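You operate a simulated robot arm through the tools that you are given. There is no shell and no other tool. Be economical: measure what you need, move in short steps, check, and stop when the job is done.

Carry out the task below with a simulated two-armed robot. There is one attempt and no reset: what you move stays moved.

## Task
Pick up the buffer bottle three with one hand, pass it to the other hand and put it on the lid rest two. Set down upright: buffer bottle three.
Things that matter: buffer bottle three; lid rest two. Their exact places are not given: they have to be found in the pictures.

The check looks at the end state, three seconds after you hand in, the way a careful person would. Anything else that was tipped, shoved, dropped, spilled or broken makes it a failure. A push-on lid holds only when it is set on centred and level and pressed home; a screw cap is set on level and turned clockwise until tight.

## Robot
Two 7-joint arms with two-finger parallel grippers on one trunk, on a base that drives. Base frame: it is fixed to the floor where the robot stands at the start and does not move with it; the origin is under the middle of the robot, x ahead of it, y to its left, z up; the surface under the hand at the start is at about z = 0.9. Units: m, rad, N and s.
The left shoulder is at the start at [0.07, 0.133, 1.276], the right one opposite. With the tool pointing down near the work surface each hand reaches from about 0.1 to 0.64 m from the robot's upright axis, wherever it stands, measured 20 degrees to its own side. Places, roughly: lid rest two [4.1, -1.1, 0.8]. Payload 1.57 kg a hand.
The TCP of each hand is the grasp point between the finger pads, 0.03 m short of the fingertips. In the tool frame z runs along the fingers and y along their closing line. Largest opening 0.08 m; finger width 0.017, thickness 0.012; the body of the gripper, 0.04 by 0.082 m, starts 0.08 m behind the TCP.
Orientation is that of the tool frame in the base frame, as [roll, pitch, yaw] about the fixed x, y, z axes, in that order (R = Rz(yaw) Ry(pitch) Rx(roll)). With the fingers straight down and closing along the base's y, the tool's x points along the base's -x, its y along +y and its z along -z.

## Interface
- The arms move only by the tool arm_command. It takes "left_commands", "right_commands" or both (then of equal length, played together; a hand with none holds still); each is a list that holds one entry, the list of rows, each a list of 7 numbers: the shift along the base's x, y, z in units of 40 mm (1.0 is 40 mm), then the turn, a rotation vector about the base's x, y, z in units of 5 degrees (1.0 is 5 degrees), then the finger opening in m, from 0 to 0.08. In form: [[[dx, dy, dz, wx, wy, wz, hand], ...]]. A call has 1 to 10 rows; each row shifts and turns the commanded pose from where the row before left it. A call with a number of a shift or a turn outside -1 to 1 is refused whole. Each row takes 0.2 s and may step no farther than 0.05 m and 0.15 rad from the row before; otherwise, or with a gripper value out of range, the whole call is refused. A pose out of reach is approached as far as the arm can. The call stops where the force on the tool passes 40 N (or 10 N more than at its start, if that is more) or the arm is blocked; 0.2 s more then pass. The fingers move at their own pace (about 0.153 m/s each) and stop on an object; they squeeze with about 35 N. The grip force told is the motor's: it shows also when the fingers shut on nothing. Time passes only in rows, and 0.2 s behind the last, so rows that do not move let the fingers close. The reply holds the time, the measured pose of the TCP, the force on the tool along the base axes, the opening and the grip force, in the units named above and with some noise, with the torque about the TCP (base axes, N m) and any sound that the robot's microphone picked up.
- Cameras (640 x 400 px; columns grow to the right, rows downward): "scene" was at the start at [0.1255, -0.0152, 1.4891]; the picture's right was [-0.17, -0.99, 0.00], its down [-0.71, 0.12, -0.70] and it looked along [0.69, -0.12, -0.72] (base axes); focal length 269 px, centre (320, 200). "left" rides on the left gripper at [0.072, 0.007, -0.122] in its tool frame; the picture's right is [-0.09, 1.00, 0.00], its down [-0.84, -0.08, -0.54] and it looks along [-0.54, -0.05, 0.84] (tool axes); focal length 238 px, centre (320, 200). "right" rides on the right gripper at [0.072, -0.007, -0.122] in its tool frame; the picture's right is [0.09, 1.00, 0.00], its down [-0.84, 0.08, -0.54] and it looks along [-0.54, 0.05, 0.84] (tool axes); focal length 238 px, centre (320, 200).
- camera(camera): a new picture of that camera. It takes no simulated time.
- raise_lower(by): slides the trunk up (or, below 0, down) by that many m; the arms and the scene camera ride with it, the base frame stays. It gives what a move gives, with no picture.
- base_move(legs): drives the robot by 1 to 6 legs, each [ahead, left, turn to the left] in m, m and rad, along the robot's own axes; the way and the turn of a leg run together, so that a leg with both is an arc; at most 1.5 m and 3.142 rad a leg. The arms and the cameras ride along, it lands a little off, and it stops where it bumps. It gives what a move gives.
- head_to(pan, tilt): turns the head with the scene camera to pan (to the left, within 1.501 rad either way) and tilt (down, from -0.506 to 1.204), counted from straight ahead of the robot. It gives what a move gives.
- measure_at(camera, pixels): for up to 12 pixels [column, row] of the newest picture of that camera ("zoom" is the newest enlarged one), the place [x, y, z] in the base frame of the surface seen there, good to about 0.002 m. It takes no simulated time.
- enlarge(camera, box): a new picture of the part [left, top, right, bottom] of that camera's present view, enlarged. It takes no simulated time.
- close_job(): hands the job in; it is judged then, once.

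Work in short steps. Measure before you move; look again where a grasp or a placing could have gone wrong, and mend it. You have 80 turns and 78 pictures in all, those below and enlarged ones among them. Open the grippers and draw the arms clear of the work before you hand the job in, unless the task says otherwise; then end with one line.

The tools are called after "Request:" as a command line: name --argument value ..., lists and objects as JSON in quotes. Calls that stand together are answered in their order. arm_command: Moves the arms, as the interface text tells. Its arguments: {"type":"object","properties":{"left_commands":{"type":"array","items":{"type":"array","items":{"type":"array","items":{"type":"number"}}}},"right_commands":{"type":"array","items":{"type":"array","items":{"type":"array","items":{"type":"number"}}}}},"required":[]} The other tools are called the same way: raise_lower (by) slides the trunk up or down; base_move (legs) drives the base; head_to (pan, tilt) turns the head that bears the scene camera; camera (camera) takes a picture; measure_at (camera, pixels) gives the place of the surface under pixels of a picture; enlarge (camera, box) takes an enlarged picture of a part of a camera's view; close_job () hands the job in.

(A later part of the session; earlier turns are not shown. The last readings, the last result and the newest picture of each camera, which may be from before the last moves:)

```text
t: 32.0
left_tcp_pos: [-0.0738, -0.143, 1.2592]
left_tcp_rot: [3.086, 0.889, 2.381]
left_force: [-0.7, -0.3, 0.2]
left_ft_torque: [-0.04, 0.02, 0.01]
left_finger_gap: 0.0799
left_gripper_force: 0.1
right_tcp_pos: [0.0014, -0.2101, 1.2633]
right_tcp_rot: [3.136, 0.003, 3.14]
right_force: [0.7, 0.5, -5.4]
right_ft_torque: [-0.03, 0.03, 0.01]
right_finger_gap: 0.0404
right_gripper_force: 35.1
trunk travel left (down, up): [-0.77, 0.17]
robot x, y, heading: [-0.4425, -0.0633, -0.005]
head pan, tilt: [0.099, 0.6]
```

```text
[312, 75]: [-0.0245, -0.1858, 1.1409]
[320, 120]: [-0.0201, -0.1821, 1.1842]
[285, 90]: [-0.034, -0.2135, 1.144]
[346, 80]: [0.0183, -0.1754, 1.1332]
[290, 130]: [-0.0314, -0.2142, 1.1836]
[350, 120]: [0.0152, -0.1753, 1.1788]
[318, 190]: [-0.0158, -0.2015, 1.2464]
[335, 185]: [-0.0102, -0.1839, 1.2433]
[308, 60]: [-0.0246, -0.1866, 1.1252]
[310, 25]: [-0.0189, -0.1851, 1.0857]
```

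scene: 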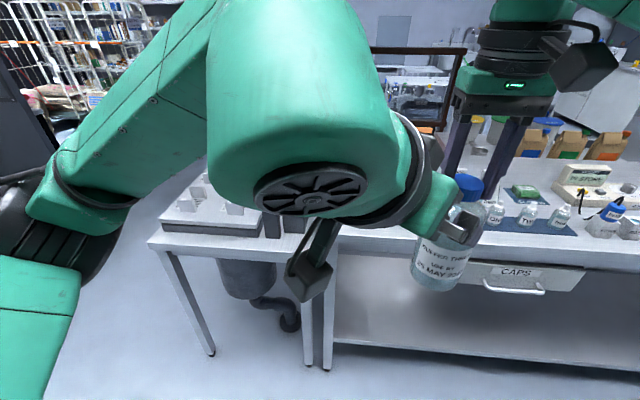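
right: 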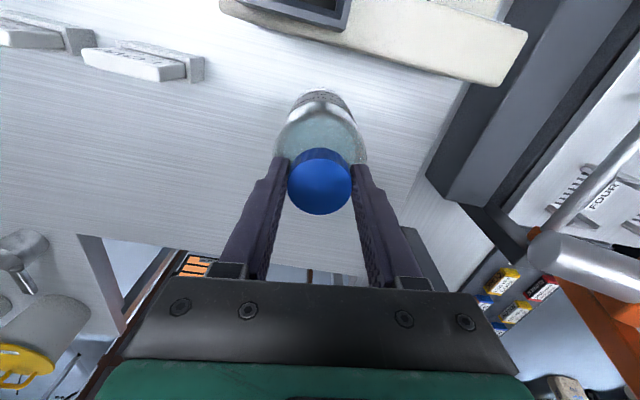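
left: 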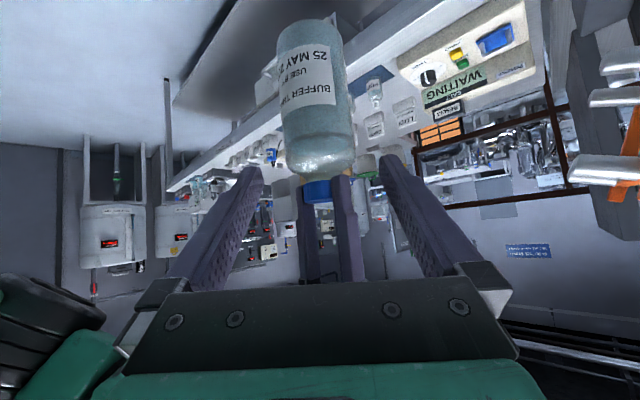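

The bottle axis is at (-0.001,-0.209), aligned to about 3 mm. I advance along the tool axis to it.

Request:
arm_command --left_commands '[[[0.364, -0.33, -0.415, 0, 0, 0, 0.08], [0.364, -0.33, -0.415, 0, 0, 0, 0.08], [0.364, -0.33, -0.415, 0, 0, 0, 0.08], [0.364, -0.33, -0.415, 0, 0, 0, 0.08], [0.364, -0.33, -0.415, 0, 0, 0, 0.08], [0, 0, 0, 0, 0, 0, 0.08]]]'

Request:
camera --camera "left"

Request:
enlarge --camera "scene" --box '[360, 60, 640, 300]'

```text
t: 33.4
left_tcp_pos: [-0.0016, -0.2071, 1.1755]
left_tcp_rot: [3.087, 0.887, 2.376]
left_force: [-0.9, 0.2, -0.3]
left_ft_torque: [0.0, 0.02, -0.02]
left_finger_gap: 0.0803
left_gripper_force: 0.0
right_tcp_pos: [0.0001, -0.2102, 1.262]
right_tcp_rot: [3.136, 0.004, 3.14]
right_force: [0.3, 0.0, -4.4]
right_ft_torque: [-0.03, 0.06, 0.01]
right_finger_gap: 0.041
right_gripper_force: 35.2
trunk travel left (down, up): [-0.77, 0.17]
robot x, y, heading: [-0.4422, -0.0622, -0.006]
head pan, tilt: [0.099, 0.6]
```

```text
48 pictures are left
```

left: 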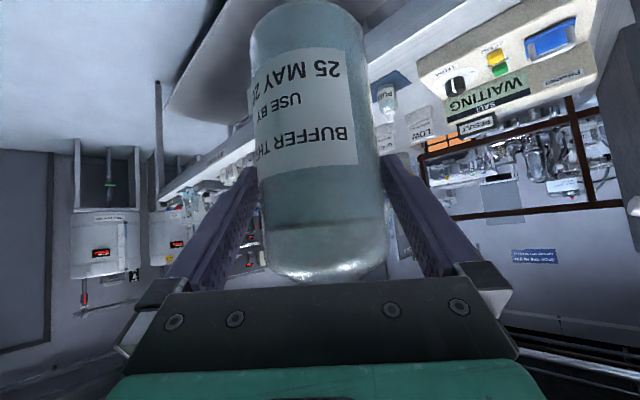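

```text
1.67 times, centred on (500, 180) of scene
```

zoom: 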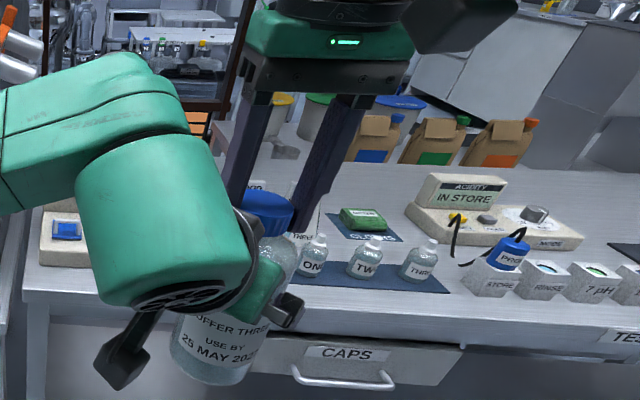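

The bottle sits between the left fingers. I close the left hand and check its grip before releasing the right.

Request:
arm_command --left_commands '[[[0, 0, 0, 0, 0, 0, 0.07], [0, 0, 0, 0, 0, 0, 0.06], [0, 0, 0, 0, 0, 0, 0.05], [0, 0, 0, 0, 0, 0, 0.05]]]'

```text
t: 34.4
left_tcp_pos: [-0.0007, -0.2068, 1.1747]
left_tcp_rot: [3.088, 0.886, 2.38]
left_force: [6.9, 2.4, 0.2]
left_ft_torque: [-0.36, 0.54, -0.33]
left_finger_gap: 0.0733
left_gripper_force: 35.1
right_tcp_pos: [-0.0009, -0.2112, 1.2636]
right_tcp_rot: [3.135, 0.001, 3.14]
right_force: [-6.6, -2.8, -3.0]
right_ft_torque: [0.05, 0.12, 0.31]
right_finger_gap: 0.0404
right_gripper_force: 34.9
trunk travel left (down, up): [-0.77, 0.17]
robot x, y, heading: [-0.4474, -0.0649, -0.003]
head pan, tilt: [0.099, 0.6]
```

The left hand grips (gap 0.073, 35 N). I open the right hand slightly and raise it off the cap.

Request:
arm_command --right_commands '[[[0, 0, 0, 0, 0, 0, 0.055], [0, 0, 0, 0, 0, 0, 0.06], [0, 0, 0.3, 0, 0, 0, 0.06], [0, 0, 0.5, 0, 0, 0, 0.06], [0, 0, 0.7, 0, 0, 0, 0.06], [0, 0, 0.3, 0, 0, 0, 0.06]]]'

Request:
camera --camera "scene"

Request:
camera --camera "left"

```text
t: 35.8
left_tcp_pos: [-0.0022, -0.2078, 1.1763]
left_tcp_rot: [3.086, 0.887, 2.377]
left_force: [0.7, -0.5, 1.0]
left_ft_torque: [0.04, 0.01, 0.0]
left_finger_gap: 0.0727
left_gripper_force: 34.4
right_tcp_pos: [-0.0255, -0.2287, 1.3062]
right_tcp_rot: [3.136, 0.005, 3.141]
right_force: [0.3, 0.1, -0.5]
right_ft_torque: [0.04, 0.01, 0.01]
right_finger_gap: 0.0602
right_gripper_force: 0.0
right hand out of reach, approached as far as the arm can: row 4, 5, 6
trunk travel left (down, up): [-0.77, 0.17]
robot x, y, heading: [-0.443, -0.0635, -0.011]
head pan, tilt: [0.099, 0.6]
```

```text
46 pictures are left
```

scene: 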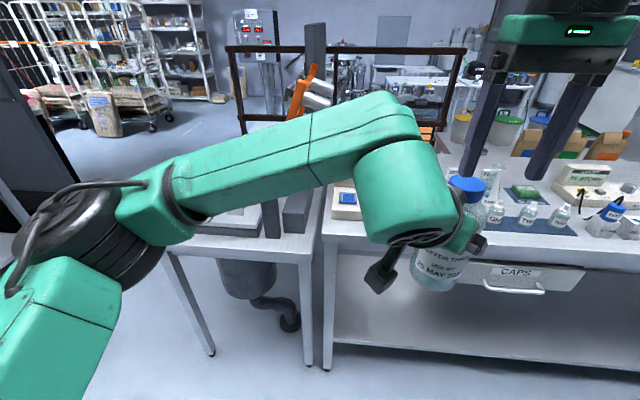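

```text
45 pictures are left
```

left: 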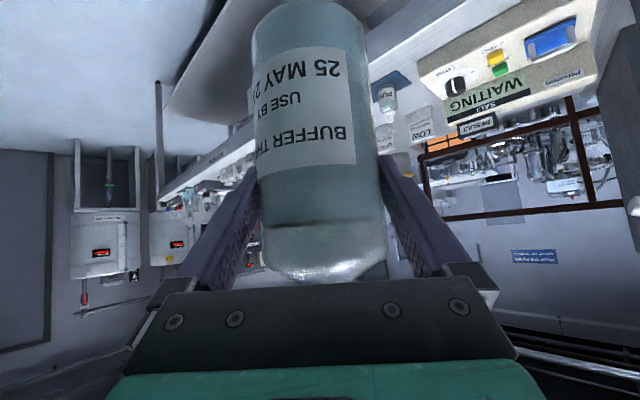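

The bottle is in the left hand alone. I draw the right hand off to the side and check.

Request:
arm_command --right_commands '[[[0, -0.8, 0.1, 0, 0, 0, 0.06], [0, -0.8, 0.1, 0, 0, 0, 0.06], [-0.3, -0.8, 0, 0, 0, 0, 0.06], [-0.4, -0.8, 0, 0, 0, 0, 0.06], [-0.6, -0.3, 0, 0, 0, 0, 0.06], [-0.6, 0, 0, 0, 0, 0, 0.06], [0, 0, 0, 0, 0, 0, 0.06]]]'

Request:
head_to --pan -0.6 --tilt 0.4

Request:
camera --camera "scene"

```text
t: 37.4
left_tcp_pos: [-0.0003, -0.2072, 1.1752]
left_tcp_rot: [3.087, 0.888, 2.378]
left_force: [0.4, 0.5, -0.4]
left_ft_torque: [0.02, -0.02, 0.04]
left_finger_gap: 0.0725
left_gripper_force: 35.0
right_tcp_pos: [-0.1001, -0.3684, 1.3134]
right_tcp_rot: [3.137, 0.003, 3.139]
right_force: [-0.5, 0.5, 0.1]
right_ft_torque: [-0.03, -0.01, -0.01]
right_finger_gap: 0.06
right_gripper_force: 0.1
trunk travel left (down, up): [-0.77, 0.17]
robot x, y, heading: [-0.4446, -0.0643, -0.005]
head pan, tilt: [0.099, 0.6]
```

```text
t: 38.5
left_tcp_pos: [-0.0018, -0.2079, 1.1761]
left_tcp_rot: [3.086, 0.886, 2.378]
left_force: [-0.5, -0.2, 0.3]
left_ft_torque: [0.01, 0.01, 0.0]
left_finger_gap: 0.0728
left_gripper_force: 35.2
right_tcp_pos: [-0.0995, -0.3671, 1.3149]
right_tcp_rot: [3.137, 0.004, 3.14]
right_force: [0.9, 0.4, 0.3]
right_ft_torque: [0.02, 0.01, 0.0]
right_finger_gap: 0.0601
right_gripper_force: 0.0
trunk travel left (down, up): [-0.77, 0.17]
robot x, y, heading: [-0.4447, -0.0634, -0.005]
head pan, tilt: [-0.6, 0.4]
```

```text
44 pictures are left
```

scene: 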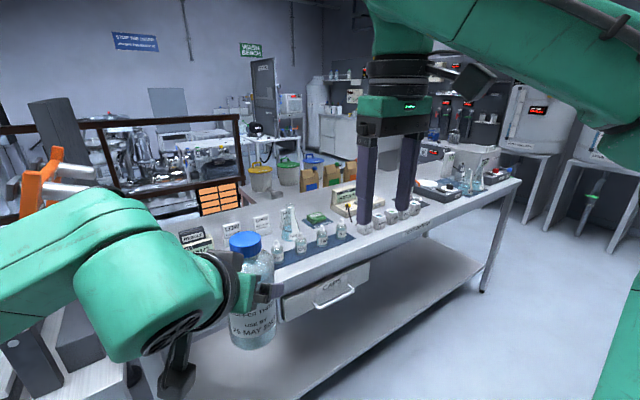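

Held well. Now I map the route: bench end at (520,180), fence, and the far table at (160-300,140).

Request:
measure_at --camera "scene" --pixels '[[518, 180], [485, 290], [490, 160], [380, 170], [240, 115], [238, 180], [300, 140], [300, 185], [230, 165], [560, 260], [560, 150], [330, 160]]'

Request:
enlarge --camera "scene" --box '[60, 80, 370, 220]'

Request:
enlarge --camera "scene" --box '[300, 60, 640, 260]'

```text
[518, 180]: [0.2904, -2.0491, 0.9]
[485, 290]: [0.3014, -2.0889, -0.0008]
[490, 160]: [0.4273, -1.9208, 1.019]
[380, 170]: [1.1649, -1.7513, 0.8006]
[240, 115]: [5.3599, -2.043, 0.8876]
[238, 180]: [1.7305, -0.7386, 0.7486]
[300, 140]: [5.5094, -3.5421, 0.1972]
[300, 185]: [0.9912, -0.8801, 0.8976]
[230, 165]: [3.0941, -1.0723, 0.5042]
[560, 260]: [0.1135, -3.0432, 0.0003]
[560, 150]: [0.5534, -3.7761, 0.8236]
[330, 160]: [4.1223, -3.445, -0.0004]
```

```text
2.06 times, centred on (215, 150) of scene
```

zoom: 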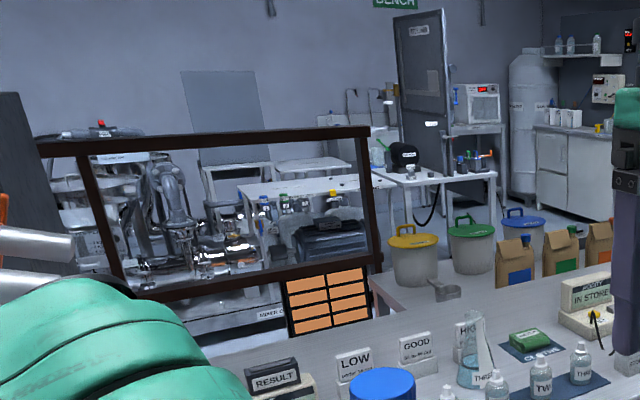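

```text
1.88 times, centred on (470, 160) of scene
```

zoom: 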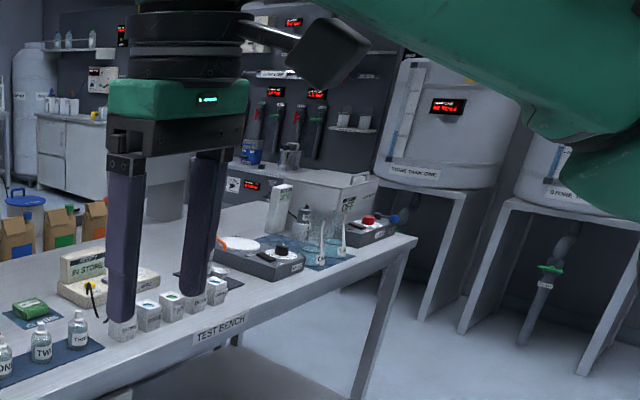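

The test bench ends at y≈-2.09, with a corridor beyond it before the tanks. I turn right to face along the front of the bench and look.

Request:
base_move --legs '[[0, 0, -1.57]]'

Request:
head_to --pan 0.3 --tilt 0.35

Request:
camera --camera "scene"

```text
t: 42.7
left_tcp_pos: [-0.5874, -0.5071, 1.1766]
left_tcp_rot: [3.087, 0.885, 0.804]
left_force: [0.1, 0.4, 0.7]
left_ft_torque: [0.0, -0.04, -0.02]
left_finger_gap: 0.0725
left_gripper_force: 34.9
right_tcp_pos: [-0.7485, -0.4072, 1.3141]
right_tcp_rot: [3.136, 0.005, 1.566]
right_force: [-0.2, 0.5, -0.1]
right_ft_torque: [0.02, 0.03, 0.01]
right_finger_gap: 0.06
right_gripper_force: 0.1
trunk travel left (down, up): [-0.77, 0.17]
robot x, y, heading: [-0.4424, -0.0623, -1.573]
head pan, tilt: [-0.6, 0.4]
```

```text
t: 43.9
left_tcp_pos: [-0.5868, -0.5071, 1.176]
left_tcp_rot: [3.086, 0.886, 0.805]
left_force: [-0.2, 0.2, 0.2]
left_ft_torque: [0.0, -0.02, -0.01]
left_finger_gap: 0.0726
left_gripper_force: 34.4
right_tcp_pos: [-0.747, -0.4064, 1.3135]
right_tcp_rot: [3.136, 0.004, 1.567]
right_force: [0.3, 0.8, 0.1]
right_ft_torque: [-0.02, 0.02, -0.01]
right_finger_gap: 0.0602
right_gripper_force: 0.1
trunk travel left (down, up): [-0.77, 0.17]
robot x, y, heading: [-0.4445, -0.0632, -1.576]
head pan, tilt: [0.3, 0.351]
```

```text
41 pictures are left
```

scene: 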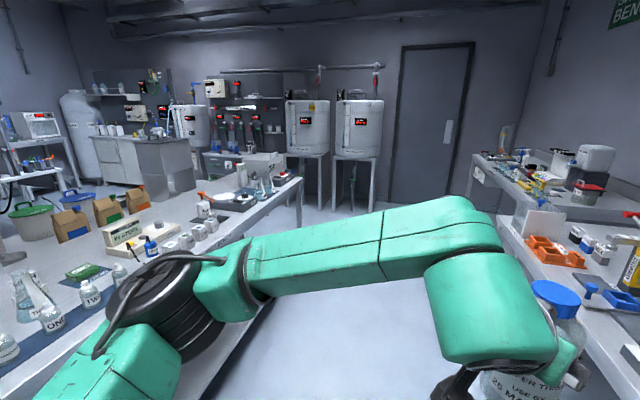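

Request:
measure_at --camera "scene" --pixels '[[470, 165], [500, 230], [600, 350], [300, 178], [270, 152], [205, 170], [190, 185], [290, 190], [375, 200], [90, 290], [330, 210], [150, 185]]'

```text
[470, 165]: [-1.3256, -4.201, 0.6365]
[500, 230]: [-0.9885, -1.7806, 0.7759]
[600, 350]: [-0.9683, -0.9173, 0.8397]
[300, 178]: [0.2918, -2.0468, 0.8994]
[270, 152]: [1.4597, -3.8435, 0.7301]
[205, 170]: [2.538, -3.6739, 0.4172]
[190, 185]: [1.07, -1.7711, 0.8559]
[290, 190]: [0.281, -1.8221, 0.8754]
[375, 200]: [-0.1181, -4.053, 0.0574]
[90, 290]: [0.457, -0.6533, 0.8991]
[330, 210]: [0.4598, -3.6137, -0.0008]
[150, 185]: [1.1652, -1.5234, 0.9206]
```

The aisle is clear: right bench edge x≈-0.98, left bench x=0.29, tanks at y≈-3.6. I drive ahead to y≈-2.8, then turn left to face +x.

Request:
base_move --legs '[[1.4, 0.08, 0], [1.35, 0, 0], [0, 0, 1.57]]'

Request:
head_to --pan 0.3 --tilt 0.35

Request:
camera --camera "scene"

```text
t: 61.0
left_tcp_pos: [0.0763, -2.9484, 1.1765]
left_tcp_rot: [3.085, 0.887, 2.369]
left_force: [-1.0, 0.3, -0.1]
left_ft_torque: [0.02, 0.02, -0.02]
left_finger_gap: 0.072
left_gripper_force: 35.1
right_tcp_pos: [-0.0242, -3.1089, 1.314]
right_tcp_rot: [3.136, 0.004, 3.132]
right_force: [-0.4, 1.3, 0.4]
right_ft_torque: [0.01, 0.0, -0.02]
right_finger_gap: 0.0599
right_gripper_force: 0.1
trunk travel left (down, up): [-0.77, 0.17]
robot x, y, heading: [-0.36, -2.8072, -0.008]
head pan, tilt: [0.3, 0.351]
```

```text
t: 61.6
left_tcp_pos: [0.077, -2.9491, 1.1742]
left_tcp_rot: [3.085, 0.887, 2.37]
left_force: [-0.3, -0.4, -0.5]
left_ft_torque: [0.02, 0.03, 0.0]
left_finger_gap: 0.0718
left_gripper_force: 34.9
right_tcp_pos: [-0.0242, -3.1093, 1.3146]
right_tcp_rot: [3.137, 0.002, 3.133]
right_force: [-0.6, -1.3, 0.8]
right_ft_torque: [-0.01, 0.0, -0.02]
right_finger_gap: 0.06
right_gripper_force: 0.1
trunk travel left (down, up): [-0.77, 0.17]
robot x, y, heading: [-0.3662, -2.8041, -0.011]
head pan, tilt: [0.3, 0.351]
```

```text
40 pictures are left
```

scene: 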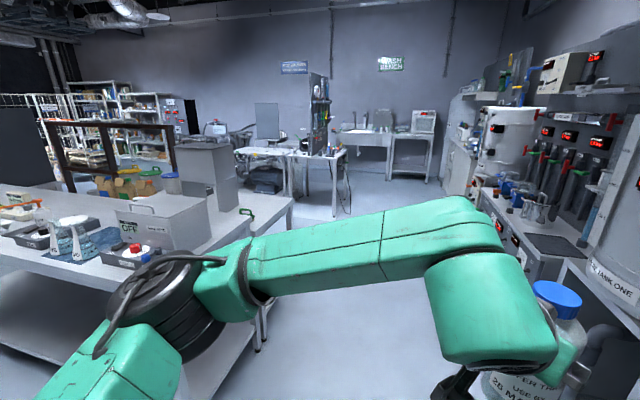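

Ahead is open floor to the far table at (230-345,155). I measure the corridor, and check the grip (gap went 0.0733 to 0.0718).

Request:
measure_at --camera "scene" --pixels '[[292, 202], [260, 345], [345, 155], [335, 215], [240, 152], [285, 190], [520, 230], [480, 195], [390, 180], [440, 190], [320, 110], [290, 155]]'

Request:
enlarge --camera "scene" --box '[200, 90, 440, 230]'

Request:
camera --camera "left"

```text
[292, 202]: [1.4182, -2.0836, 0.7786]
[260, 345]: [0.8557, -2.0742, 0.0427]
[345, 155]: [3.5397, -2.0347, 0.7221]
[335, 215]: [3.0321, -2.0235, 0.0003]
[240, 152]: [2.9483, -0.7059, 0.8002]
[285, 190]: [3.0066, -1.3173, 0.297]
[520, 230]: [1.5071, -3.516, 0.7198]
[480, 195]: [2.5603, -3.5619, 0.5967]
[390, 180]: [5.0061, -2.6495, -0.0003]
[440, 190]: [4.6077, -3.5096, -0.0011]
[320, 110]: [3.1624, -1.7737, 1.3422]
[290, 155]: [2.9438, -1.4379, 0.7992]
```

```text
2.67 times, centred on (320, 160) of scene
```

zoom: 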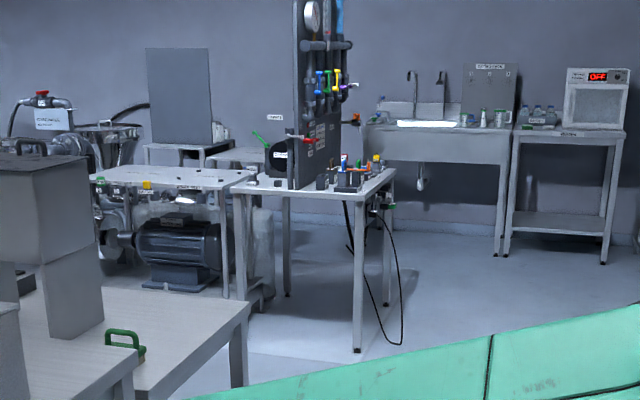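

```text
38 pictures are left
```

left: 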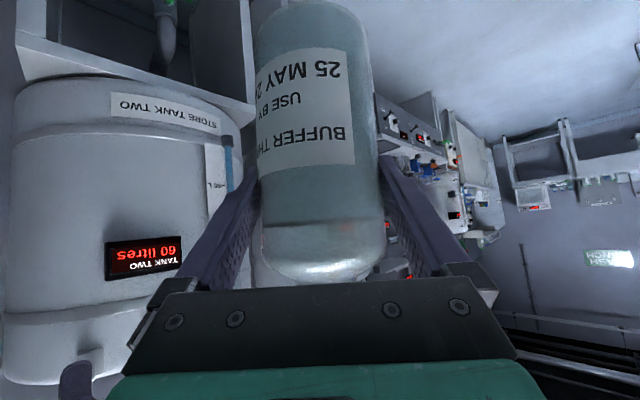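

The route is open at y≈-2.8 (bench to y -2.08, cabinets to y -3.5, table B edge y -2.03). I drive 2.9 m ahead and look at what stands behind the tables.

Request:
base_move --legs '[[1.45, 0.02, 0.01], [1.45, 0.0, 0]]'

Request:
head_to --pan 0.7 --tilt 0.35

Request:
camera --camera "scene"

```text
t: 75.5
left_tcp_pos: [2.9692, -2.9368, 1.1759]
left_tcp_rot: [3.086, 0.887, 2.381]
left_force: [-0.6, 0.3, 0.7]
left_ft_torque: [0.03, 0.02, 0.01]
left_finger_gap: 0.0723
left_gripper_force: 35.1
right_tcp_pos: [2.8696, -3.097, 1.3138]
right_tcp_rot: [3.137, 0.004, -3.139]
right_force: [0.0, -0.5, 0.0]
right_ft_torque: [-0.02, -0.06, -0.02]
right_finger_gap: 0.06
right_gripper_force: 0.2
trunk travel left (down, up): [-0.77, 0.17]
robot x, y, heading: [2.5241, -2.7956, 0.002]
head pan, tilt: [0.3, 0.351]
```

```text
t: 76.4
left_tcp_pos: [2.9707, -2.9376, 1.1743]
left_tcp_rot: [3.086, 0.888, 2.381]
left_force: [0.1, 0.3, -1.1]
left_ft_torque: [-0.01, 0.01, 0.04]
left_finger_gap: 0.0723
left_gripper_force: 34.9
right_tcp_pos: [2.8704, -3.0971, 1.3145]
right_tcp_rot: [3.137, 0.004, -3.138]
right_force: [0.4, -0.2, 0.2]
right_ft_torque: [-0.01, -0.03, 0.02]
right_finger_gap: 0.0599
right_gripper_force: 0.0
trunk travel left (down, up): [-0.77, 0.17]
robot x, y, heading: [2.5277, -2.7971, 0.0]
head pan, tilt: [0.7, 0.351]
```

```text
37 pictures are left
```

scene: 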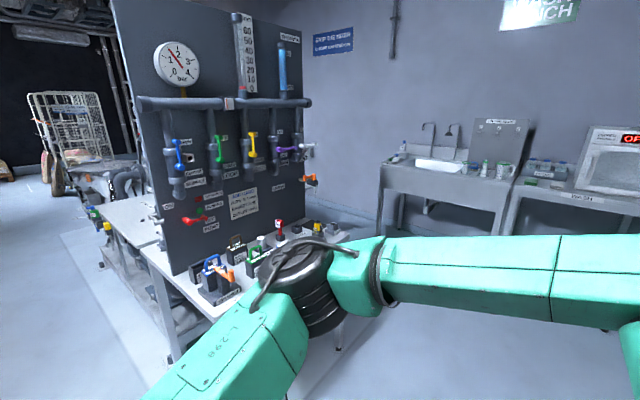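

Open floor ahead. I drive on to x≈4.1 and look left.

Request:
base_move --legs '[[1.45, 0.0, 0], [0, 0, 1.57]]'

Request:
head_to --pan 0.3 --tilt 0.4

Request:
camera --camera "scene"

```text
t: 87.4
left_tcp_pos: [4.1105, -2.3522, 1.1755]
left_tcp_rot: [3.087, 0.886, -2.335]
left_force: [0.0, 1.0, -0.3]
left_ft_torque: [-0.05, 0.02, 0.02]
left_finger_gap: 0.0718
left_gripper_force: 34.8
right_tcp_pos: [4.2707, -2.4518, 1.3153]
right_tcp_rot: [3.137, 0.004, -1.568]
right_force: [0.3, 0.6, 0.9]
right_ft_torque: [0.01, 0.0, 0.01]
right_finger_gap: 0.0601
right_gripper_force: 0.1
trunk travel left (down, up): [-0.77, 0.17]
robot x, y, heading: [3.971, -2.7936, 1.573]
head pan, tilt: [0.7, 0.351]
```

```text
t: 88.3
left_tcp_pos: [4.1095, -2.3519, 1.1747]
left_tcp_rot: [3.087, 0.888, -2.333]
left_force: [0.7, 0.2, -0.1]
left_ft_torque: [-0.02, 0.01, -0.01]
left_finger_gap: 0.0721
left_gripper_force: 35.2
right_tcp_pos: [4.2709, -2.4519, 1.3145]
right_tcp_rot: [3.135, 0.003, -1.57]
right_force: [0.1, 0.4, -0.6]
right_ft_torque: [0.01, 0.01, 0.02]
right_finger_gap: 0.0603
right_gripper_force: 0.1
trunk travel left (down, up): [-0.77, 0.17]
robot x, y, heading: [3.9684, -2.7947, 1.572]
head pan, tilt: [0.3, 0.4]
```

```text
36 pictures are left
```

scene: 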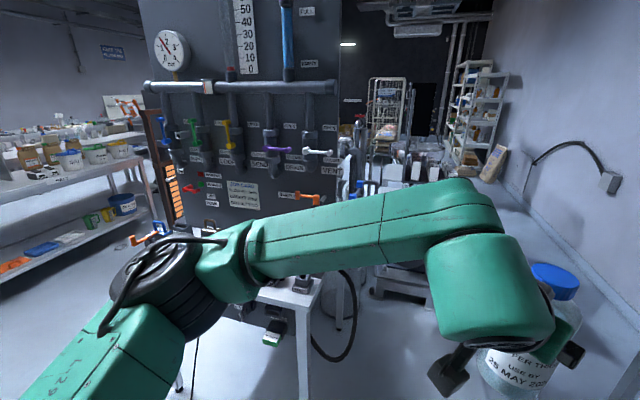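

Request:
head_to --pan -0.1 --tilt 0.3

Request:
camera --camera "scene"

Request:
enlarge --camera "scene" --box '[300, 90, 480, 200]'

```text
t: 89.2
left_tcp_pos: [4.1106, -2.3518, 1.1755]
left_tcp_rot: [3.084, 0.887, -2.332]
left_force: [-0.1, -0.5, 0.1]
left_ft_torque: [-0.03, 0.01, 0.02]
left_finger_gap: 0.0724
left_gripper_force: 35.0
right_tcp_pos: [4.2717, -2.4516, 1.3143]
right_tcp_rot: [3.137, 0.003, -1.57]
right_force: [0.2, -0.6, 1.2]
right_ft_torque: [-0.05, 0.0, 0.01]
right_finger_gap: 0.0597
right_gripper_force: 0.0
trunk travel left (down, up): [-0.77, 0.17]
robot x, y, heading: [3.9678, -2.7928, 1.572]
head pan, tilt: [-0.099, 0.3]
```

```text
35 pictures are left
```

scene: 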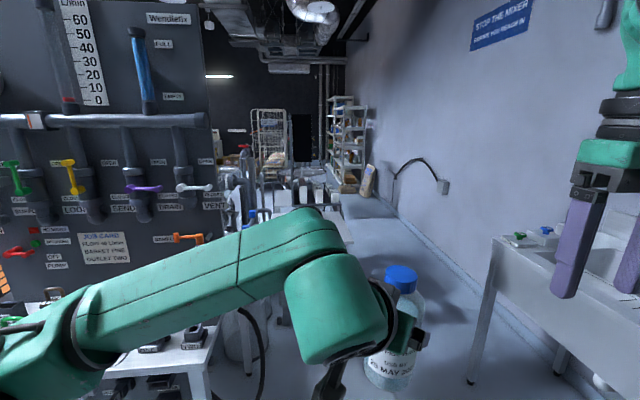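

```text
3.56 times, centred on (390, 145) of scene
```

zoom: 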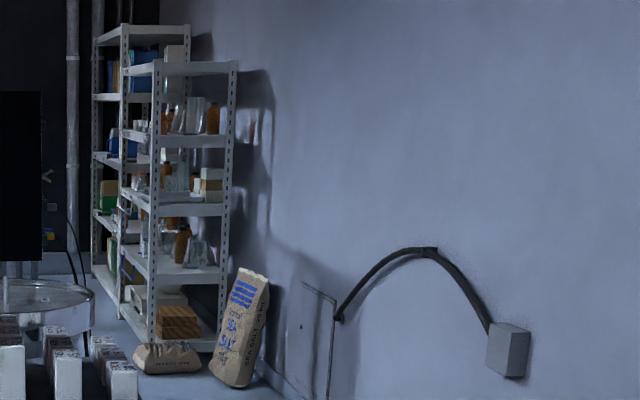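

Request:
measure_at --camera "scene" --pixels '[[346, 243], [330, 200], [318, 203], [250, 220], [210, 350], [205, 375], [440, 300], [230, 340], [285, 320], [495, 245]]'

Request:
enlarge --camera "scene" --box '[200, 130, 360, 400]'

```text
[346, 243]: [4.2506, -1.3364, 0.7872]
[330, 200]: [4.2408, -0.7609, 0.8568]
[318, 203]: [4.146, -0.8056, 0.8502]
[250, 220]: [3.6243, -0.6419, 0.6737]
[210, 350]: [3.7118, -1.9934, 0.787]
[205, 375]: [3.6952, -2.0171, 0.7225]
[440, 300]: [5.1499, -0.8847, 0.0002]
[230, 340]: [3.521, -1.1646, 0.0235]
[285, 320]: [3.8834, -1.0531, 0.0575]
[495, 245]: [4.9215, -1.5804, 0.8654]
```

```text
1.48 times, centred on (280, 265) of scene
```

zoom: 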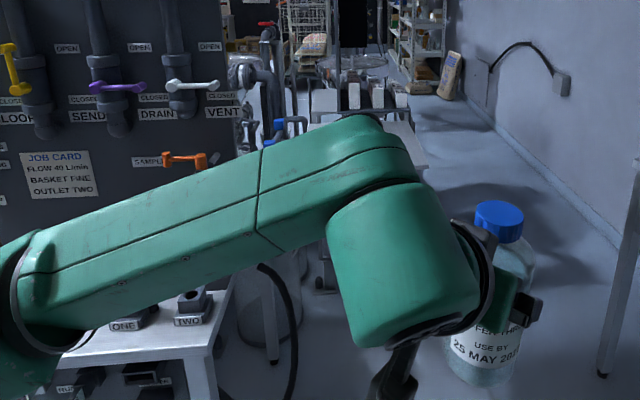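

The rest table's near right corner is at (4.25,-1.34,0.79). I drive nearer: 0.45 m ahead, 0.13 m right, and look down at it.

Request:
base_move --legs '[[0.45, -0.13, 0]]'

Request:
raise_lower --by 0.165

Request:
head_to --pan 0.0 --tilt 0.55

Request:
camera --camera "scene"

Request:
camera --camera "right"

```text
t: 92.0
left_tcp_pos: [4.2429, -1.9069, 1.1766]
left_tcp_rot: [3.085, 0.889, -2.335]
left_force: [-0.3, 0.0, 0.9]
left_ft_torque: [-0.09, 0.02, 0.01]
left_finger_gap: 0.0721
left_gripper_force: 35.1
right_tcp_pos: [4.4039, -2.0069, 1.3145]
right_tcp_rot: [3.135, 0.006, -1.574]
right_force: [-0.1, -1.2, 0.7]
right_ft_torque: [0.0, -0.02, -0.01]
right_finger_gap: 0.0599
right_gripper_force: 0.0
trunk travel left (down, up): [-0.77, 0.17]
robot x, y, heading: [4.1007, -2.3477, 1.568]
head pan, tilt: [-0.099, 0.3]
```

```text
t: 93.8
left_tcp_pos: [4.2438, -1.9044, 1.3409]
left_tcp_rot: [3.086, 0.887, -2.336]
left_force: [-0.7, -0.1, -4.4]
left_ft_torque: [-0.02, -0.01, 0.02]
left_finger_gap: 0.0721
left_gripper_force: 35.2
right_tcp_pos: [4.4042, -2.0056, 1.4797]
right_tcp_rot: [3.136, 0.002, -1.574]
right_force: [0.3, -0.2, 0.1]
right_ft_torque: [0.01, 0.02, -0.02]
right_finger_gap: 0.06
right_gripper_force: 0.1
trunk travel left (down, up): [-0.935, 0.005]
robot x, y, heading: [4.0993, -2.3494, 1.57]
head pan, tilt: [-0.099, 0.3]
```

```text
t: 94.6
left_tcp_pos: [4.2432, -1.904, 1.3407]
left_tcp_rot: [3.086, 0.887, -2.339]
left_force: [-0.2, -0.4, -5.2]
left_ft_torque: [-0.03, 0.02, 0.02]
left_finger_gap: 0.0723
left_gripper_force: 34.8
right_tcp_pos: [4.4042, -2.0039, 1.4794]
right_tcp_rot: [3.135, 0.002, -1.574]
right_force: [-0.1, 0.8, 0.0]
right_ft_torque: [-0.02, -0.02, 0.0]
right_finger_gap: 0.0598
right_gripper_force: 0.0
trunk travel left (down, up): [-0.935, 0.005]
robot x, y, heading: [4.1017, -2.3466, 1.564]
head pan, tilt: [0.0, 0.55]
```

```text
32 pictures are left
```

scene: 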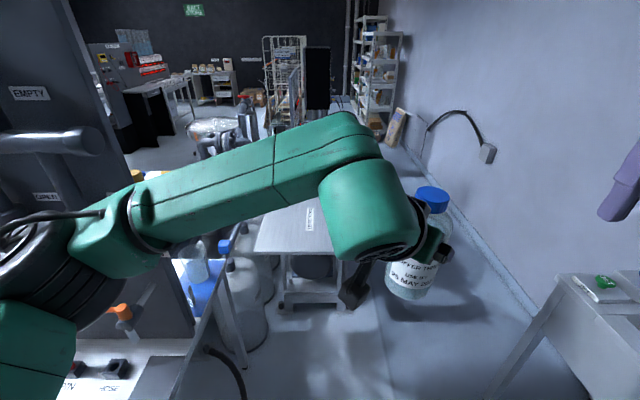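

```text
31 pictures are left
```

right: 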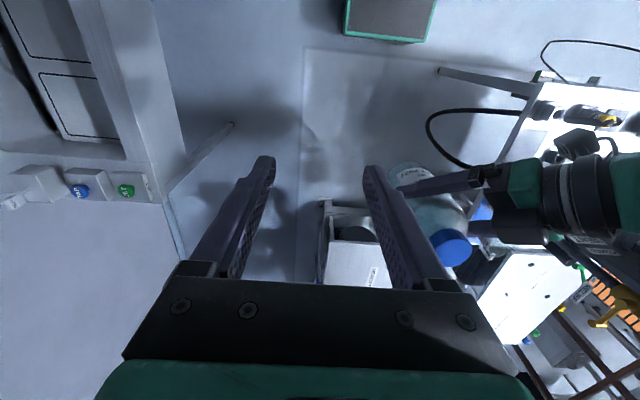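

A small table with a label lies at (300,220); I enlarge it.

Request:
enlarge --camera "scene" --box '[190, 170, 350, 270]'

Request:
enlarge --camera "right" --box '[280, 180, 440, 300]'

Request:
measure_at --camera "scene" --pixels '[[258, 248], [335, 255], [280, 235], [308, 218], [325, 200], [300, 205], [230, 285], [220, 300], [200, 290], [300, 295]]'

```text
4.00 times, centred on (270, 220) of scene
```

zoom: 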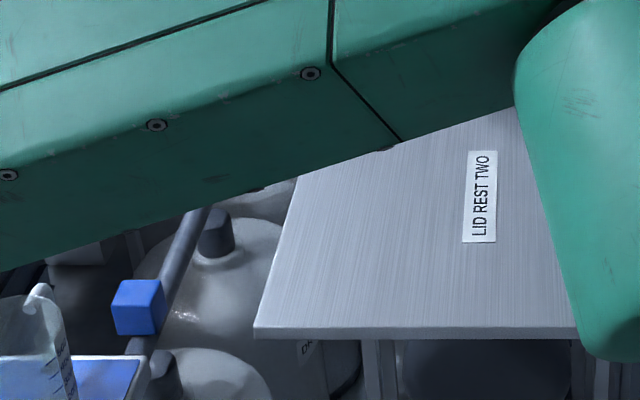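

```text
3.33 times, centred on (360, 240) of right
```

zoom: 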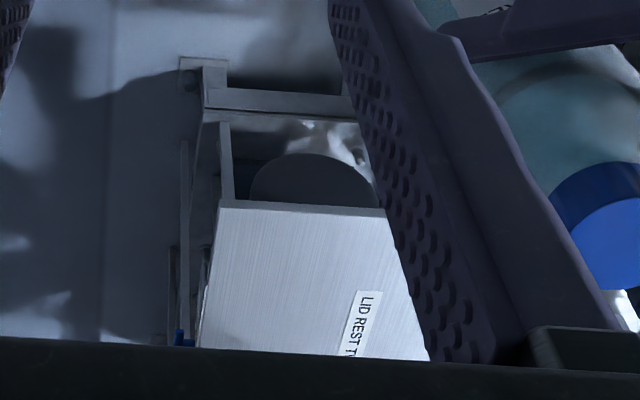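

```text
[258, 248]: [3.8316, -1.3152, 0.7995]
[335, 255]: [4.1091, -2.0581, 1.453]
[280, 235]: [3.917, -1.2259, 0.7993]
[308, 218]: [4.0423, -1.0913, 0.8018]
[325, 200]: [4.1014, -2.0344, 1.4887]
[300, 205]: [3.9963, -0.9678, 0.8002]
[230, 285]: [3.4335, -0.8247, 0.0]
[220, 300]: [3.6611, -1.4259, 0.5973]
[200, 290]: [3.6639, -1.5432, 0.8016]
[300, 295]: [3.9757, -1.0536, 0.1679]
```

"LID REST TWO" is this table: top z 0.80, x 3.83-4.25, front edge y≈-1.33, label at (4.04,-1.09). I measure the left arm's elbow side and the nearby panel for clearance.

Request:
measure_at --camera "scene" --pixels '[[20, 260], [70, 240], [20, 340], [40, 205], [150, 250], [190, 325], [100, 150], [130, 130], [20, 130], [125, 315], [220, 240], [80, 370]]'

Request:
head_to --pan 0.5 --tilt 0.6

Request:
camera --camera "scene"

```text
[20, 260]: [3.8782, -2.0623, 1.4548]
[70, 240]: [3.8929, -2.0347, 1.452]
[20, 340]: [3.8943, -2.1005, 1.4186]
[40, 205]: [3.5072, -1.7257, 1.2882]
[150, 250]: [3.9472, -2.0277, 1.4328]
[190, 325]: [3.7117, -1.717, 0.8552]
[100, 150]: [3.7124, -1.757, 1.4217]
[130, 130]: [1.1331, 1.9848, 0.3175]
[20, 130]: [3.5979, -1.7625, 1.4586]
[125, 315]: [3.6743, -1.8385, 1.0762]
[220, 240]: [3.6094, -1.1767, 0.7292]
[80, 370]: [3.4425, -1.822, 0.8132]
```

```text
t: 95.5
left_tcp_pos: [4.2431, -1.9048, 1.3403]
left_tcp_rot: [3.086, 0.887, -2.337]
left_force: [0.0, 0.1, -4.9]
left_ft_torque: [-0.06, 0.02, 0.01]
left_finger_gap: 0.072
left_gripper_force: 35.4
right_tcp_pos: [4.4039, -2.005, 1.4791]
right_tcp_rot: [3.137, 0.004, -1.574]
right_force: [-0.6, -0.7, -0.7]
right_ft_torque: [-0.01, 0.0, -0.01]
right_finger_gap: 0.0599
right_gripper_force: 0.1
trunk travel left (down, up): [-0.935, 0.005]
robot x, y, heading: [4.0992, -2.3471, 1.565]
head pan, tilt: [0.499, 0.6]
```

```text
28 pictures are left
```

scene: 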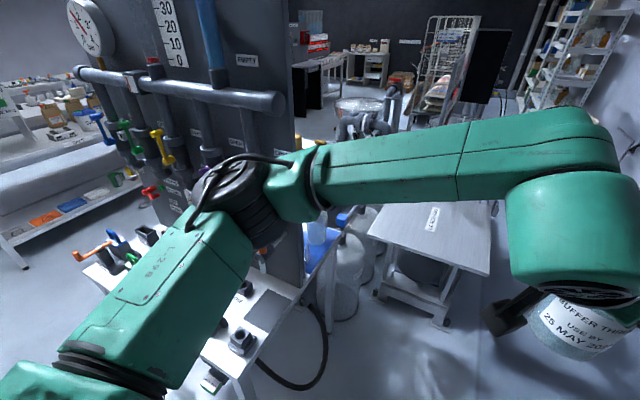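

The dark panel reaches x≈3.71 at y≈-1.75. I measure the left-most parts of my left arm before passing it.

Request:
measure_at --camera "scene" --pixels '[[205, 190], [190, 225], [130, 285], [65, 345], [10, 390], [225, 165], [290, 60], [290, 200], [490, 270], [485, 205], [370, 235]]'

```text
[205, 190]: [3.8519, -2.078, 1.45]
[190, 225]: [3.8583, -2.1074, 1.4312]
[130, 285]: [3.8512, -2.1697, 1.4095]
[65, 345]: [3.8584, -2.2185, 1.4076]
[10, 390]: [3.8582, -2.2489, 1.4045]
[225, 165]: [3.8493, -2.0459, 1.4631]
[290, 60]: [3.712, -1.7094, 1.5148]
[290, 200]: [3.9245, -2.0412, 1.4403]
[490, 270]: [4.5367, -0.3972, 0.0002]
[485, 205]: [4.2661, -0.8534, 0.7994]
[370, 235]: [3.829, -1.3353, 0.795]
```

Clearance to the panel is over 0.1 m if I shift right a little. I drive 0.67 ahead and 0.08 right, then turn left 0.33 so that the bottle comes over the table.

Request:
base_move --legs '[[0.1, -0.08, 0], [0.57, 0, 0]]'

Request:
camera --camera "scene"

```text
t: 99.7
left_tcp_pos: [4.3261, -1.2399, 1.3415]
left_tcp_rot: [3.085, 0.889, -2.338]
left_force: [-1.5, -0.3, -4.6]
left_ft_torque: [-0.03, 0.03, 0.0]
left_finger_gap: 0.0722
left_gripper_force: 35.2
right_tcp_pos: [4.4868, -1.3398, 1.4805]
right_tcp_rot: [3.136, 0.005, -1.572]
right_force: [0.9, -0.5, 0.5]
right_ft_torque: [-0.03, 0.0, -0.01]
right_finger_gap: 0.0601
right_gripper_force: 0.2
trunk travel left (down, up): [-0.935, 0.005]
robot x, y, heading: [4.1812, -1.6798, 1.572]
head pan, tilt: [0.499, 0.6]
```

```text
27 pictures are left
```

scene: 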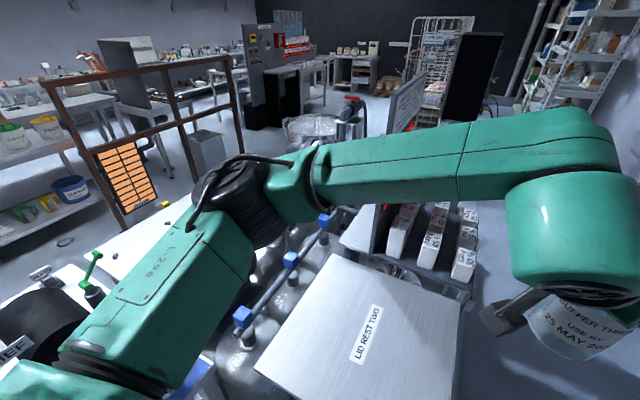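

The rest's top is empty. I measure its corners and the blue-topped pipes on its left, which matter when the arm comes down.

Request:
measure_at --camera "scene" --pixels '[[262, 368], [332, 260], [455, 310], [366, 332], [400, 360], [242, 318], [290, 260], [320, 222], [275, 285], [225, 360], [440, 395]]'

Request:
base_move --legs '[[0, 0, 0.42]]'

Request:
head_to --pan 0.3 --tilt 0.8

Request:
camera --camera "scene"

```text
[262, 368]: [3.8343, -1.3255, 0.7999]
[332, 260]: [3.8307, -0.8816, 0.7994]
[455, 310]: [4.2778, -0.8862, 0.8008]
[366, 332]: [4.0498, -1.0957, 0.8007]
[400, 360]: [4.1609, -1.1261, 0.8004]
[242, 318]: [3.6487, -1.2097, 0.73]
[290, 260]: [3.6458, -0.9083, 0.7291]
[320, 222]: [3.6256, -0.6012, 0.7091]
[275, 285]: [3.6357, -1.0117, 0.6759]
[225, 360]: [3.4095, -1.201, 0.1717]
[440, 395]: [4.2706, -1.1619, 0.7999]
```

```text
t: 101.3
left_tcp_pos: [4.1357, -1.216, 1.3391]
left_tcp_rot: [3.083, 0.885, -1.916]
left_force: [0.6, 0.1, -5.3]
left_ft_torque: [-0.03, 0.03, 0.03]
left_finger_gap: 0.0723
left_gripper_force: 35.1
right_tcp_pos: [4.3221, -1.2421, 1.4788]
right_tcp_rot: [3.135, 0.004, -1.151]
right_force: [-0.6, -1.1, -0.4]
right_ft_torque: [0.0, 0.0, 0.04]
right_finger_gap: 0.0598
right_gripper_force: 0.0
trunk travel left (down, up): [-0.935, 0.005]
robot x, y, heading: [4.1819, -1.679, 1.988]
head pan, tilt: [0.499, 0.6]
```

```text
t: 102.0
left_tcp_pos: [4.1324, -1.2159, 1.3393]
left_tcp_rot: [3.086, 0.885, -1.916]
left_force: [-0.7, 0.6, -4.4]
left_ft_torque: [-0.06, 0.01, -0.02]
left_finger_gap: 0.0719
left_gripper_force: 34.6
right_tcp_pos: [4.3209, -1.2424, 1.4787]
right_tcp_rot: [3.136, 0.004, -1.152]
right_force: [-1.0, -0.1, -0.1]
right_ft_torque: [0.01, -0.02, -0.02]
right_finger_gap: 0.0605
right_gripper_force: 0.1
trunk travel left (down, up): [-0.935, 0.005]
robot x, y, heading: [4.1819, -1.6788, 1.988]
head pan, tilt: [0.3, 0.799]
```

```text
26 pictures are left
```

scene: 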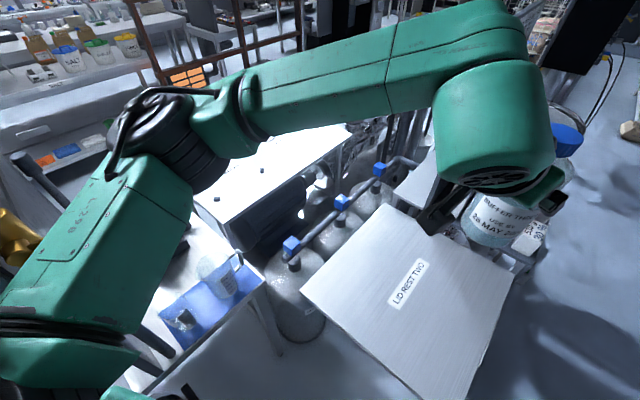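

Request:
measure_at --camera "scene" --pixels '[[220, 280], [237, 255], [205, 265], [255, 285], [185, 320], [150, 345], [115, 150], [100, 185], [215, 180], [150, 240], [60, 290], [435, 200]]'

```text
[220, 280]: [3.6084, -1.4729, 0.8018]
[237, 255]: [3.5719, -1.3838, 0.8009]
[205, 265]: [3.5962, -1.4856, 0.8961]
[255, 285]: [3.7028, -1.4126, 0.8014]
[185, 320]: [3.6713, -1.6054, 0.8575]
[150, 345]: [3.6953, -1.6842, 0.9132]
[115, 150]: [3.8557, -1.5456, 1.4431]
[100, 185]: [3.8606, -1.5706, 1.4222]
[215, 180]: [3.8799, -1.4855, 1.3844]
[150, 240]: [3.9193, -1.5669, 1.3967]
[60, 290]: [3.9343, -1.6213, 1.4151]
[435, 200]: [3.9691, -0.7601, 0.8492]
```

The area is clear (beaker x≤3.64, arm x≥3.8). The bottle bottom is at about 1.25; I lower the trunk by 0.42 and check the gap to the table.

Request:
raise_lower --by -0.42

Request:
head_to --pan -0.2 --tilt 0.7

Request:
camera --camera "scene"

Request:
camera --camera "left"

```text
refused: -0.42 is not a number from -0.4 to 0.4
```

```text
t: 103.0
left_tcp_pos: [4.1327, -1.2163, 1.3401]
left_tcp_rot: [3.084, 0.886, -1.914]
left_force: [-0.8, -0.3, -5.3]
left_ft_torque: [-0.01, 0.0, -0.01]
left_finger_gap: 0.0722
left_gripper_force: 35.3
right_tcp_pos: [4.3205, -1.2412, 1.4799]
right_tcp_rot: [3.136, 0.002, -1.151]
right_force: [-0.5, -0.4, 0.9]
right_ft_torque: [-0.01, -0.01, 0.02]
right_finger_gap: 0.0597
right_gripper_force: 0.0
trunk travel left (down, up): [-0.935, 0.005]
robot x, y, heading: [4.1829, -1.6773, 1.988]
head pan, tilt: [-0.201, 0.7]
```

```text
25 pictures are left
```

scene: 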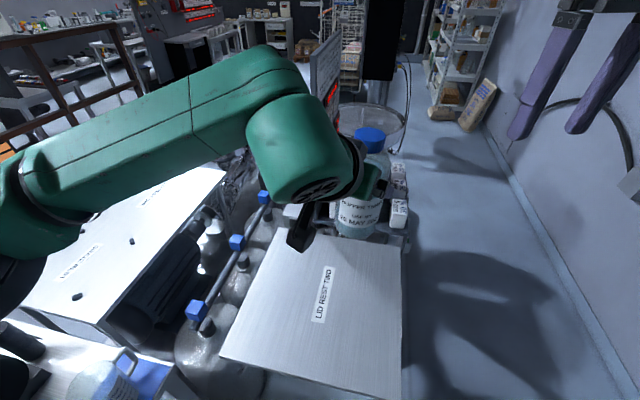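

```text
24 pictures are left
```

left: 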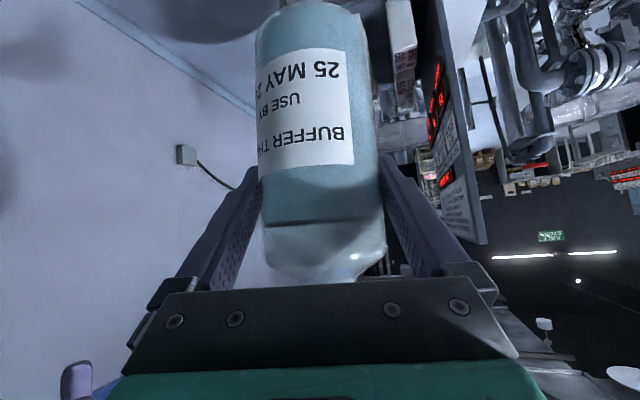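

The limit is 0.4 per call, so I lower by 0.4 (bottle bottom to about 0.85).

Request:
raise_lower --by -0.4

Request:
camera --camera "scene"

Request:
camera --camera "left"

```text
t: 106.8
left_tcp_pos: [4.1335, -1.2166, 0.94]
left_tcp_rot: [3.085, 0.886, -1.916]
left_force: [0.1, -0.5, -5.0]
left_ft_torque: [-0.01, -0.02, 0.0]
left_finger_gap: 0.072
left_gripper_force: 34.7
right_tcp_pos: [4.3207, -1.2417, 1.079]
right_tcp_rot: [3.138, 0.003, -1.152]
right_force: [0.2, -0.4, 0.1]
right_ft_torque: [0.0, -0.03, -0.01]
right_finger_gap: 0.06
right_gripper_force: 0.0
trunk travel left (down, up): [-0.535, 0.405]
robot x, y, heading: [4.1835, -1.6824, 1.987]
head pan, tilt: [-0.201, 0.7]
```

```text
23 pictures are left
```

scene: 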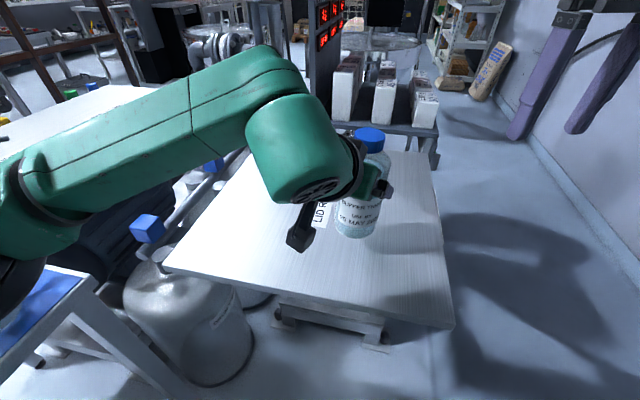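

```text
22 pictures are left
```

left: 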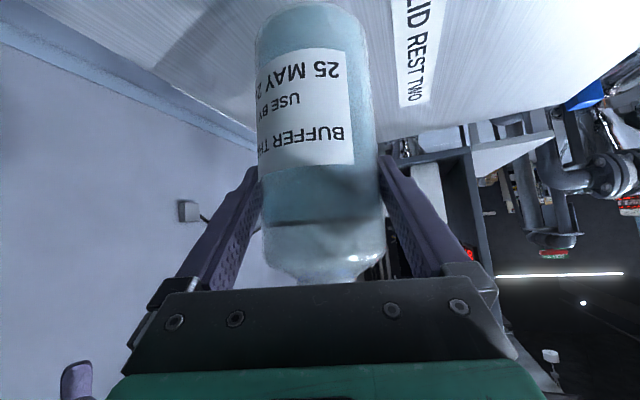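

The bottle is above the table beside the label. I measure its surface along its height to get tilt and the bottom height.

Request:
measure_at --camera "left" --pixels '[[308, 12], [309, 40], [311, 80], [314, 120], [316, 170], [318, 210], [262, 40], [264, 120], [356, 30], [368, 110], [300, 8]]'

Request:
enlarge --camera "scene" --box '[280, 110, 440, 250]'

```text
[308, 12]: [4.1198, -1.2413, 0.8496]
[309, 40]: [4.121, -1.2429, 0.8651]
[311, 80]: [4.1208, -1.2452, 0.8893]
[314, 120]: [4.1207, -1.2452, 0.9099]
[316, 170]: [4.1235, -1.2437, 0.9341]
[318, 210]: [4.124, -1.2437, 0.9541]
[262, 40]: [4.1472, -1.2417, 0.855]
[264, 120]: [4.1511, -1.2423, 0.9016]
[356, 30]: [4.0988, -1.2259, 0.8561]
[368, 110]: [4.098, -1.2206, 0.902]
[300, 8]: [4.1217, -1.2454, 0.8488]
```

```text
2.86 times, centred on (360, 180) of scene
```

zoom: 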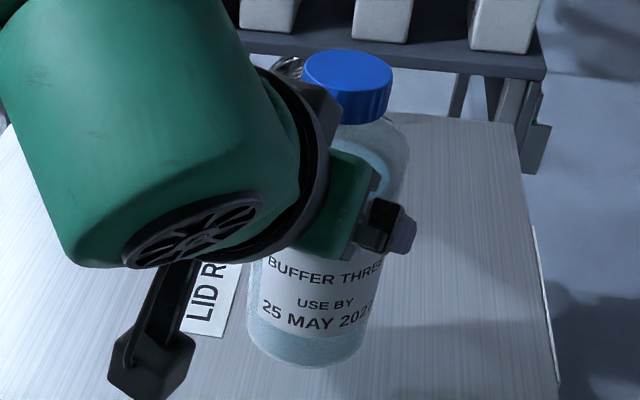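

The bottle is upright with its bottom at z≈0.848. I lower the trunk 0.04, then step down gently with the arm, watching the force.

Request:
raise_lower --by -0.04

Request:
arm_command --left_commands '[[[0, 0, -0.08, 0, 0, 0, 0.05], [0, 0, -0.06, 0, 0, 0, 0.05], [0, 0, 0, 0, 0, 0, 0.05]]]'

```text
t: 107.6
left_tcp_pos: [4.133, -1.2166, 0.9]
left_tcp_rot: [3.087, 0.886, -1.914]
left_force: [0.1, -0.1, -4.2]
left_ft_torque: [-0.04, 0.04, -0.01]
left_finger_gap: 0.0722
left_gripper_force: 34.7
right_tcp_pos: [4.3203, -1.2427, 1.0398]
right_tcp_rot: [3.134, 0.004, -1.151]
right_force: [-0.9, 1.0, 0.3]
right_ft_torque: [-0.02, 0.02, -0.01]
right_finger_gap: 0.0596
right_gripper_force: 0.0
trunk travel left (down, up): [-0.495, 0.445]
robot x, y, heading: [4.1846, -1.6784, 1.99]
head pan, tilt: [-0.201, 0.7]
```

```text
t: 108.4
left_tcp_pos: [4.1326, -1.2185, 0.8986]
left_tcp_rot: [3.084, 0.896, -1.912]
left_force: [-1.1, 6.4, 22.7]
left_ft_torque: [0.35, -0.5, 0.1]
left_finger_gap: 0.0721
left_gripper_force: 35.4
right_tcp_pos: [4.3203, -1.2433, 1.0405]
right_tcp_rot: [3.14, 0.004, -1.152]
right_force: [0.3, -0.1, 0.3]
right_ft_torque: [0.02, -0.02, -0.02]
right_finger_gap: 0.0599
right_gripper_force: 0.0
trunk travel left (down, up): [-0.495, 0.445]
robot x, y, heading: [4.1824, -1.6839, 1.99]
head pan, tilt: [-0.201, 0.7]
```

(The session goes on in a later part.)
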